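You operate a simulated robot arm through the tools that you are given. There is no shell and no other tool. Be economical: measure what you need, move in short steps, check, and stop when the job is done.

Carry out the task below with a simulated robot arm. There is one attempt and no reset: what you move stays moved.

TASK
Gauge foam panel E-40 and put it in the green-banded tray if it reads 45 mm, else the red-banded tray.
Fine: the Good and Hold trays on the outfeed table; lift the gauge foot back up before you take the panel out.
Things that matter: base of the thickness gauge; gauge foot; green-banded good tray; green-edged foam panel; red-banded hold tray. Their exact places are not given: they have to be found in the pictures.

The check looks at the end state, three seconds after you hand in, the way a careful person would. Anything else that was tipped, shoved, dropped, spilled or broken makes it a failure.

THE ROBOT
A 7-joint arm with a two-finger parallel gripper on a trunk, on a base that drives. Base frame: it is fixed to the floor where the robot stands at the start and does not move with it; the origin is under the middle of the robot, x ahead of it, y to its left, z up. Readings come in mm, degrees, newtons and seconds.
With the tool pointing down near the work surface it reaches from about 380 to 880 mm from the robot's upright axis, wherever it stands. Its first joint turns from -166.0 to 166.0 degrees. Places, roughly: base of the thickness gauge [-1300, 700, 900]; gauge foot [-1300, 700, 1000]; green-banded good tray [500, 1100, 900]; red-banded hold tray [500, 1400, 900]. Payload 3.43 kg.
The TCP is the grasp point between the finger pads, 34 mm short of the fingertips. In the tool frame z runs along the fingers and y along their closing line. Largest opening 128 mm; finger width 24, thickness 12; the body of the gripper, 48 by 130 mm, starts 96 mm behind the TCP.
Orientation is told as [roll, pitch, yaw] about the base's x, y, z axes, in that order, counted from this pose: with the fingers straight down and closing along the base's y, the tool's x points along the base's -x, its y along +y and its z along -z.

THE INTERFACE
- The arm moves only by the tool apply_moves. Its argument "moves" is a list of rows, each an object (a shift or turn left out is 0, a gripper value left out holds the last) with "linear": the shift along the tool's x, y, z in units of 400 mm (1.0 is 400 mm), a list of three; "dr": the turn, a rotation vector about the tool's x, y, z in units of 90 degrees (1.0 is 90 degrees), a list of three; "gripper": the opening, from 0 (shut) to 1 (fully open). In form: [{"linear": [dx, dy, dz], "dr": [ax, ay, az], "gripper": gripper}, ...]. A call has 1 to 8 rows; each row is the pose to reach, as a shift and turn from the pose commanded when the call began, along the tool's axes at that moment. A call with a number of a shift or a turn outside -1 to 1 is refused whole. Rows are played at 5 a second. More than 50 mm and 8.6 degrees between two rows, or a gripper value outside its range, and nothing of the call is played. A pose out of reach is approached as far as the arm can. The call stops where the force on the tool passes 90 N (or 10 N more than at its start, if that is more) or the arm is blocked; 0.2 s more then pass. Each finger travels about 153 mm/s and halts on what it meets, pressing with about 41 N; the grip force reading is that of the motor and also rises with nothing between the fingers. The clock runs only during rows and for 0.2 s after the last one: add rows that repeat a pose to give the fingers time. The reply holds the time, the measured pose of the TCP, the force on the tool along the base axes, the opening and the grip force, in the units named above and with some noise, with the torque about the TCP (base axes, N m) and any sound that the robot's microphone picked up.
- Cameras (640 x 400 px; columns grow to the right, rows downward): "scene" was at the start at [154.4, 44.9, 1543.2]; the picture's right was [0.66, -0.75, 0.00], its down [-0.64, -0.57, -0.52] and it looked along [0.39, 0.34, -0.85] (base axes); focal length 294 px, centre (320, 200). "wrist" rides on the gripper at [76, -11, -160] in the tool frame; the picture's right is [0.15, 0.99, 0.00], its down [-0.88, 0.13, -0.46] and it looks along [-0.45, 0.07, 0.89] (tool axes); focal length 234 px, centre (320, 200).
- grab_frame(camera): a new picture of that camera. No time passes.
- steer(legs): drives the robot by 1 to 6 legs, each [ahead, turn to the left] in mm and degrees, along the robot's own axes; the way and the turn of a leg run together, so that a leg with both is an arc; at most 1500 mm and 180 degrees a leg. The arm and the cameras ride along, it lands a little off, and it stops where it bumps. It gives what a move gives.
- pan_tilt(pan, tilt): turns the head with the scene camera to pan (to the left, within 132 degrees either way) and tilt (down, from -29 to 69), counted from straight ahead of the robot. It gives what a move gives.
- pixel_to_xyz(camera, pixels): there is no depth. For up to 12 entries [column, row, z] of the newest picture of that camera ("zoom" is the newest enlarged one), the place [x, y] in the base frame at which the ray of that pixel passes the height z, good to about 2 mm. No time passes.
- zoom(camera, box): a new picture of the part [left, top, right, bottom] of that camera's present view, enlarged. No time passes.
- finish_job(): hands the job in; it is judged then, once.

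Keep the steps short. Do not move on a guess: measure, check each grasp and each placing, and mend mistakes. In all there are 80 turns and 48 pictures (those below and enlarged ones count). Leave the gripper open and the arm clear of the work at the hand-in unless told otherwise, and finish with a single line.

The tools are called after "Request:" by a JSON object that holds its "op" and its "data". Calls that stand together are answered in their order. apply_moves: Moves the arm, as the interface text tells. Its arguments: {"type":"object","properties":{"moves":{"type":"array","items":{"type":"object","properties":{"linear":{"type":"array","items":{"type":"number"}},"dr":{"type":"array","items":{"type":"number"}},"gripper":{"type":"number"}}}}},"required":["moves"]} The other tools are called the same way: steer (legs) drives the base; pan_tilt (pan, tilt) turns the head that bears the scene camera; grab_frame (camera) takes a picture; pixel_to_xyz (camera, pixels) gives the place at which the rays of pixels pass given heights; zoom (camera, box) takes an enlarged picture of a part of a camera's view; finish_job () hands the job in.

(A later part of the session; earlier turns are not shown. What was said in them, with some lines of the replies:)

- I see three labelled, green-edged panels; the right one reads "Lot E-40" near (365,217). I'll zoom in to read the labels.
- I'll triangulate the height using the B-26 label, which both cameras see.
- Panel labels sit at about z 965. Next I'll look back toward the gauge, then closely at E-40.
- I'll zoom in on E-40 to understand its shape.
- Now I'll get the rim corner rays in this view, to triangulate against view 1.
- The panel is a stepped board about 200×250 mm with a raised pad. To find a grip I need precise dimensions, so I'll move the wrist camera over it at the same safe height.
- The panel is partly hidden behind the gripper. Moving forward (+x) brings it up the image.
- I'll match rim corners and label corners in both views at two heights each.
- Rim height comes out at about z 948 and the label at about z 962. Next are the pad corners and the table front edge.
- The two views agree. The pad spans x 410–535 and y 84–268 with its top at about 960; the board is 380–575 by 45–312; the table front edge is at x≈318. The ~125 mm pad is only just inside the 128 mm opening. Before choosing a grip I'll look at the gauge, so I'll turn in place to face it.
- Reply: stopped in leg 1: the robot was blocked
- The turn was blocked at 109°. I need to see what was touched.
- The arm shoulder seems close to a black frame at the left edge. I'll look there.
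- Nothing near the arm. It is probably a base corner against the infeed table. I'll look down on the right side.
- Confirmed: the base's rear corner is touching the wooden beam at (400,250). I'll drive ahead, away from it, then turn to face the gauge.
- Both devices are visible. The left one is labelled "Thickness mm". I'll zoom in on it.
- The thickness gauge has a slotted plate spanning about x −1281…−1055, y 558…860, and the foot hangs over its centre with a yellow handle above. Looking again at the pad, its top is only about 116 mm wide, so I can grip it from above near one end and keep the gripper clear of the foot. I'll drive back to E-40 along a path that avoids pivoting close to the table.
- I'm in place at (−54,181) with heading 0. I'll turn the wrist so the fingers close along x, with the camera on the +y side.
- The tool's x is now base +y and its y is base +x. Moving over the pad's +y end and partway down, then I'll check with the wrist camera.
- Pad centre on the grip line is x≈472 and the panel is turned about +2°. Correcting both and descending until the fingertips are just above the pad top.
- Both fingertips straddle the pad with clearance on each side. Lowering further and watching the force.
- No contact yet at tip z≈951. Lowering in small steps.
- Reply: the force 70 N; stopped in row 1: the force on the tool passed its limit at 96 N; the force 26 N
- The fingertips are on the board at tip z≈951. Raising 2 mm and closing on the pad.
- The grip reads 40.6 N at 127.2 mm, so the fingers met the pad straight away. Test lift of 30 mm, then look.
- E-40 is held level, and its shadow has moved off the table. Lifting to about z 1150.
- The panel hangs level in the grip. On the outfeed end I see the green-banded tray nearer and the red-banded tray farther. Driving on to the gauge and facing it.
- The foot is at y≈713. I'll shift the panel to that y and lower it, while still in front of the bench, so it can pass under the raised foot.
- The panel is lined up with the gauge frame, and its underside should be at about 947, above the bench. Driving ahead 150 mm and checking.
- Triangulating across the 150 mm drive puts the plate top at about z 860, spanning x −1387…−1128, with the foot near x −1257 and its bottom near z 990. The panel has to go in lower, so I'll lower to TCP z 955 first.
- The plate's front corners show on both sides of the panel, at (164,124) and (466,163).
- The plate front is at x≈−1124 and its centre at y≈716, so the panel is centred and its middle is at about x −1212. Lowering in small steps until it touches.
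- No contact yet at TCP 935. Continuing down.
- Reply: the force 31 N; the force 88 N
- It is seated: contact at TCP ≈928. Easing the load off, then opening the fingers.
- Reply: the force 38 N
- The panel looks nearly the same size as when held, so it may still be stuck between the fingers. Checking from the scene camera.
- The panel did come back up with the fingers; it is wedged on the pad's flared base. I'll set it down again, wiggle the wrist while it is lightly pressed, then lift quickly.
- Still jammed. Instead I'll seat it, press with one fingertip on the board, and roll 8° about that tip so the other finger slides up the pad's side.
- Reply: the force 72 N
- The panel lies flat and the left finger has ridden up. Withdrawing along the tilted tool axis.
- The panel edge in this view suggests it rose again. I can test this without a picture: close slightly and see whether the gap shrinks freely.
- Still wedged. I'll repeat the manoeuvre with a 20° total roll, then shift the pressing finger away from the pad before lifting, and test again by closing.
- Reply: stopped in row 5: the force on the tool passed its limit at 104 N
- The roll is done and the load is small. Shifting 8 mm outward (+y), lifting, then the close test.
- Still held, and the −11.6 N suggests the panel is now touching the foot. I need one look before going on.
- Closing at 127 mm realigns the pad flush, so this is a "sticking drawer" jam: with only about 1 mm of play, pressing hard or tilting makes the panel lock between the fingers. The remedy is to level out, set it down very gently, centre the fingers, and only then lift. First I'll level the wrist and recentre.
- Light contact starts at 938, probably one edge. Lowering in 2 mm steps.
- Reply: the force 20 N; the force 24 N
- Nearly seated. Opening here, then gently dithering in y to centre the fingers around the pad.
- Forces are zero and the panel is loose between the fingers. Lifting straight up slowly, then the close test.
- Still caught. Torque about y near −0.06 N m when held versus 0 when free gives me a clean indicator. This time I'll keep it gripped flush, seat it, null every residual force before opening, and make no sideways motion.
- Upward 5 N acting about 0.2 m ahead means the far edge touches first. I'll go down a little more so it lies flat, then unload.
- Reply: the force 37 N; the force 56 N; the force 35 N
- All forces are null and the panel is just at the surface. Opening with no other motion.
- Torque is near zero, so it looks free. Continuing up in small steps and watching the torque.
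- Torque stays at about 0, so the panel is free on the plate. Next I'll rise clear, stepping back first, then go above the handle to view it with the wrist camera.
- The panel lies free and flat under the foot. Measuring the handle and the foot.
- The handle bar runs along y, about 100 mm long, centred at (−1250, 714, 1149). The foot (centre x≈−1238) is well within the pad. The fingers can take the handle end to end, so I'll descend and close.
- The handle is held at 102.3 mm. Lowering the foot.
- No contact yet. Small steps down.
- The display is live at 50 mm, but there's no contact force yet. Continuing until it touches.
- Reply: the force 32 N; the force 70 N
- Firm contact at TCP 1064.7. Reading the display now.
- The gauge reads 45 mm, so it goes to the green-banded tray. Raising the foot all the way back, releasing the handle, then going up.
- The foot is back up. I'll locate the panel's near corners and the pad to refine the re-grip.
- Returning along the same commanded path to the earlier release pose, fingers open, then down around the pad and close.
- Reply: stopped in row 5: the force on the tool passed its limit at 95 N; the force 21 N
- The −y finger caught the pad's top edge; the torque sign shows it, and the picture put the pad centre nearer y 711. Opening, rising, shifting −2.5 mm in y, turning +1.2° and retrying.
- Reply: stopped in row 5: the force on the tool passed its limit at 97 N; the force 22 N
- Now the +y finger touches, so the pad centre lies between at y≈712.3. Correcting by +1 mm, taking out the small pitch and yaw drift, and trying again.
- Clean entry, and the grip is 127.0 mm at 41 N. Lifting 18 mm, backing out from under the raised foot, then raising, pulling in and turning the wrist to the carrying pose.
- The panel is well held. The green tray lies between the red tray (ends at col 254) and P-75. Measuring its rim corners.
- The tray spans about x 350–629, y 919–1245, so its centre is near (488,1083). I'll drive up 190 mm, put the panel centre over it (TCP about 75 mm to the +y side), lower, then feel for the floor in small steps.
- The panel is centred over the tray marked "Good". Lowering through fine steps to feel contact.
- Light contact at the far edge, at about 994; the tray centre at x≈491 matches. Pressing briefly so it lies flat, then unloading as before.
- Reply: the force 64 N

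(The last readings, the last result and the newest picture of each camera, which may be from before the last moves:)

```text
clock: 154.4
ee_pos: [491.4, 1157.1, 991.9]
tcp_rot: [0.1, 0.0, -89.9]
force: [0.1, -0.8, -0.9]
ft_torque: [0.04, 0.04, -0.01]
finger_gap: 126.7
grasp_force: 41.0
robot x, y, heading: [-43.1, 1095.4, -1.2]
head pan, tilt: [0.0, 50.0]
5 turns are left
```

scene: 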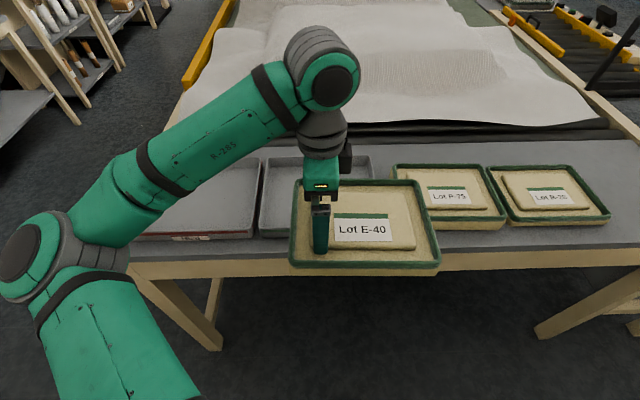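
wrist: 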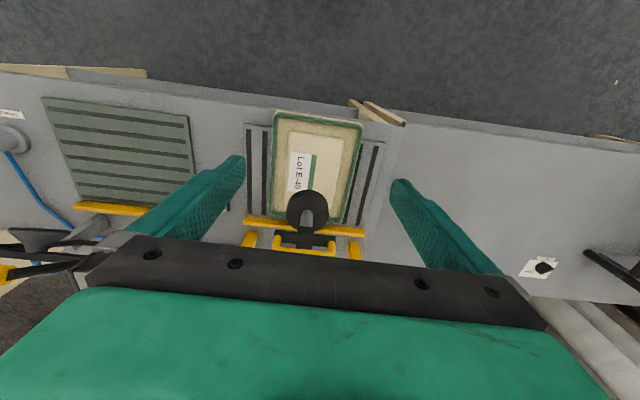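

Forces are null. Opening with no other motion, lifting straight up, checking torque (about +0.08 N m would mean still held), and one picture.

Request:
{"op": "apply_moves", "data": {"moves": [{"gripper": 1}, {"gripper": 1}, {"gripper": 1}, {"gripper": 1}, {"gripper": 1}]}}

Request:
{"op": "apply_moves", "data": {"moves": [{"linear": [0, 0, -0.005]}, {"linear": [0, 0, -0.01]}, {"linear": [0, 0, -0.015]}, {"linear": [0, 0, -0.02]}, {"linear": [0, 0, -0.02]}]}}

Request:
{"op": "apply_moves", "data": {"moves": [{"linear": [0, 0, -0.01]}, {"linear": [0, 0, -0.02]}, {"linear": [0, 0, -0.04]}, {"linear": [0, 0, -0.07]}, {"linear": [0, 0, -0.1]}, {"linear": [0, 0, -0.1]}]}}

Request:
{"op": "apply_moves", "data": {"moves": [{"linear": [0, 0, 0]}]}}

Request:
{"op": "apply_moves", "data": {"moves": [{"linear": [0, 0, 0]}]}}

```text
clock: 155.6
ee_pos: [491.1, 1158.9, 991.4]
tcp_rot: [0.2, -0.1, -89.8]
force: [0.8, -0.2, -0.6]
ft_torque: [-0.02, 0.05, -0.05]
finger_gap: 128.1
grasp_force: 0.0
robot x, y, heading: [-46.0, 1094.7, -1.4]
head pan, tilt: [0.0, 50.0]
```

```text
clock: 156.8
ee_pos: [490.8, 1157.1, 999.0]
tcp_rot: [0.1, 0.1, -89.8]
force: [-0.2, 0.6, -0.6]
ft_torque: [0.04, -0.05, 0.01]
finger_gap: 128.0
grasp_force: 0.1
robot x, y, heading: [-43.7, 1092.6, -1.1]
head pan, tilt: [0.0, 50.0]
```

```text
clock: 158.2
ee_pos: [491.7, 1156.2, 1039.3]
tcp_rot: [0.2, 0.0, -89.9]
force: [0.3, 0.2, -0.7]
ft_torque: [0.0, -0.01, -0.01]
finger_gap: 128.1
grasp_force: 0.0
robot x, y, heading: [-44.5, 1093.7, -1.0]
head pan, tilt: [0.0, 50.0]
```

```text
clock: 158.6
ee_pos: [491.5, 1156.8, 1038.7]
tcp_rot: [0.2, 0.0, -89.8]
force: [0.9, 0.3, 0.1]
ft_torque: [0.0, 0.04, 0.04]
finger_gap: 127.8
grasp_force: 0.0
robot x, y, heading: [-49.8, 1096.4, -1.1]
head pan, tilt: [0.0, 50.0]
```

```text
clock: 159.0
ee_pos: [491.7, 1156.8, 1039.1]
tcp_rot: [0.3, 0.0, -89.9]
force: [-0.3, 1.1, -0.1]
ft_torque: [0.0, 0.02, 0.01]
finger_gap: 127.9
grasp_force: 0.2
robot x, y, heading: [-45.0, 1096.3, -1.0]
head pan, tilt: [0.0, 50.0]
4 turns are left
```

Torque about x is 0.00 three times, so the panel is free. Raising the arm well clear and taking the last picture.

Request:
{"op": "apply_moves", "data": {"moves": [{"linear": [0, 0, -0.12]}, {"linear": [0, 0, -0.24]}, {"linear": [0, 0, -0.36]}, {"linear": [0, 0, -0.4]}, {"linear": [0, 0, -0.4]}]}}

Request:
{"op": "grab_frame", "data": {"camera": "scene"}}

```text
clock: 160.2
ee_pos: [489.6, 1156.6, 1199.7]
tcp_rot: [0.2, 0.0, -89.9]
force: [-0.1, -0.2, -1.1]
ft_torque: [0.03, 0.04, 0.01]
finger_gap: 127.8
grasp_force: 0.0
robot x, y, heading: [-43.7, 1097.3, -1.0]
head pan, tilt: [0.0, 50.0]
```

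```text
0 pictures are left
3 turns are left
```

scene: 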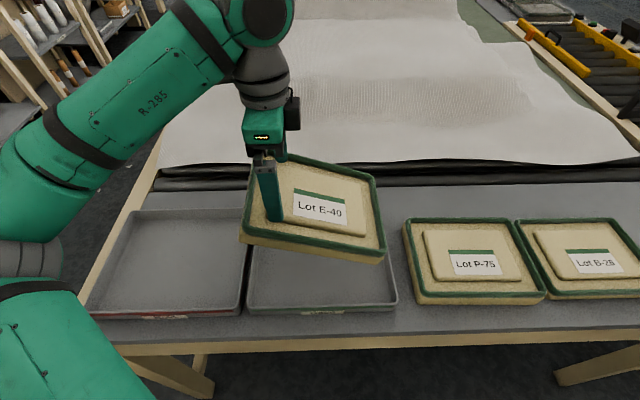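

The picture shows E-40 still hanging from the fingers, so the torque check was misleading. I'll set it back in the tray, grip flush, raise only about 12 mm and cycle the fingers open and shut so it drops out of them. Then I'll lift and test by closing to 102 mm.

Request:
{"op": "apply_moves", "data": {"moves": [{"linear": [0, 0, 0.12], "gripper": 1}, {"linear": [0, 0, 0.24]}, {"linear": [0, 0, 0.36]}, {"linear": [0, 0, 0.46]}, {"linear": [0, 0, 0.505]}, {"linear": [0, 0, 0.52]}, {"linear": [0, 0, 0.525]}, {"linear": [0, 0, 0.525]}]}}

Request:
{"op": "apply_moves", "data": {"moves": [{"gripper": 0.9}, {"gripper": 0.9}, {"gripper": 0.9}]}}

Request:
{"op": "apply_moves", "data": {"moves": [{"linear": [0, 0, -0.015]}, {"linear": [0, 0, -0.03]}, {"linear": [0, 0, -0.03]}]}}

Request:
{"op": "apply_moves", "data": {"moves": [{"gripper": 1}, {"gripper": 1}, {"gripper": 0.9}, {"gripper": 0.9}, {"gripper": 1}, {"gripper": 1}, {"gripper": 0.9}, {"gripper": 0.9}]}}

Request:
{"op": "apply_moves", "data": {"moves": [{"linear": [0, 0, -0.015], "gripper": 0.9}, {"linear": [0, 0, -0.015], "gripper": 1}, {"linear": [0, 0, -0.015], "gripper": 1}, {"linear": [0, 0, -0.015], "gripper": 0.9}, {"linear": [0, 0, -0.015], "gripper": 0.9}, {"linear": [0, 0, -0.015], "gripper": 1}, {"linear": [0, 0, -0.015], "gripper": 1}, {"linear": [0, 0, -0.015], "gripper": 1}]}}

Request:
{"op": "apply_moves", "data": {"moves": [{"linear": [0, 0, -0.02], "gripper": 1}, {"linear": [0, 0, -0.05], "gripper": 1}, {"linear": [0, 0, -0.1], "gripper": 1}, {"linear": [0, 0, -0.1], "gripper": 1}, {"linear": [0, 0, -0.1], "gripper": 0.8}, {"linear": [0, 0, -0.1], "gripper": 0.8}, {"linear": [0, 0, -0.1], "gripper": 0.8}, {"linear": [0, 0, -0.1], "gripper": 0.8}]}}

```text
clock: 161.6
ee_pos: [494.2, 1157.1, 1001.3]
tcp_rot: [1.4, -0.1, -89.8]
force: [-4.5, -1.1, 22.9]
ft_torque: [-0.03, -1.38, -0.2]
finger_gap: 127.1
grasp_force: 0.1
robot x, y, heading: [-47.8, 1094.7, -0.9]
head pan, tilt: [0.0, 50.0]
stopped in row 6: the force on the tool passed its limit at 105 N (the readings are from after the stop); the commanded pose is now the measured one
```

```text
clock: 162.4
ee_pos: [493.6, 1156.3, 1000.0]
tcp_rot: [1.5, -0.1, -89.9]
force: [3.9, 0.1, 44.5]
ft_torque: [0.07, -2.27, -0.26]
finger_gap: 126.8
grasp_force: 10.5
robot x, y, heading: [-44.3, 1095.0, -1.1]
head pan, tilt: [0.0, 50.0]
```

```text
clock: 163.2
ee_pos: [493.3, 1157.2, 1011.4]
tcp_rot: [1.1, -0.2, -89.8]
force: [0.2, 0.2, 0.0]
ft_torque: [-0.03, 0.0, 0.0]
finger_gap: 115.4
grasp_force: 0.0
robot x, y, heading: [-42.4, 1093.6, -1.2]
head pan, tilt: [0.0, 50.0]
```

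```text
clock: 165.0
ee_pos: [494.9, 1156.3, 1011.3]
tcp_rot: [1.2, -0.1, -89.9]
force: [-0.4, 0.8, -0.3]
ft_torque: [-0.05, -0.02, 0.04]
finger_gap: 115.3
grasp_force: 0.1
robot x, y, heading: [-44.9, 1094.0, -1.2]
head pan, tilt: [0.0, 50.0]
```

```text
clock: 166.8
ee_pos: [494.8, 1157.3, 1016.6]
tcp_rot: [1.2, -0.1, -89.8]
force: [-0.2, 0.4, -0.1]
ft_torque: [-0.02, 0.0, -0.02]
finger_gap: 128.3
grasp_force: 0.1
robot x, y, heading: [-46.2, 1093.0, -1.0]
head pan, tilt: [0.0, 50.0]
```

```text
clock: 168.6
ee_pos: [493.7, 1157.2, 1056.6]
tcp_rot: [1.2, -0.1, -89.9]
force: [-1.0, 0.1, 0.2]
ft_torque: [-0.02, -0.04, 0.02]
finger_gap: 102.5
grasp_force: 0.0
robot x, y, heading: [-47.6, 1096.4, -1.0]
head pan, tilt: [0.0, 50.0]
2 turns are left
```

The fingers closed freely to 102.5 mm, so the panel is out of them. The finger stop at tip z≈967 matches the pad top with the panel flat on the tray floor. Opening the gripper and raising the arm clear.

Request:
{"op": "apply_moves", "data": {"moves": [{"linear": [0, 0, -0.12], "gripper": 0.8}, {"linear": [0, 0, -0.24], "gripper": 0.8}, {"linear": [0, 0, -0.36], "gripper": 0.8}, {"linear": [0, 0, -0.4], "gripper": 1}, {"linear": [0, 0, -0.4], "gripper": 1}, {"linear": [0, 0, -0.4], "gripper": 1}]}}

```text
clock: 170.0
ee_pos: [490.6, 1156.6, 1216.3]
tcp_rot: [1.2, 0.0, -89.8]
force: [-0.3, -0.7, 0.5]
ft_torque: [0.02, -0.01, -0.01]
finger_gap: 128.1
grasp_force: 0.1
robot x, y, heading: [-43.0, 1095.9, -1.1]
head pan, tilt: [0.0, 50.0]
1 turns are left
```

The arm is clear and the gripper is open. Handing in.

Request:
{"op": "finish_job", "data": {}}

```text
The job is handed in.
```

E-40 read 45 mm, so I put it in the green-banded Good tray with the gauge foot raised first; I had no pictures left to see it lying there, but the fingers closing freely to 102 mm and the contact height say it is in the tray.
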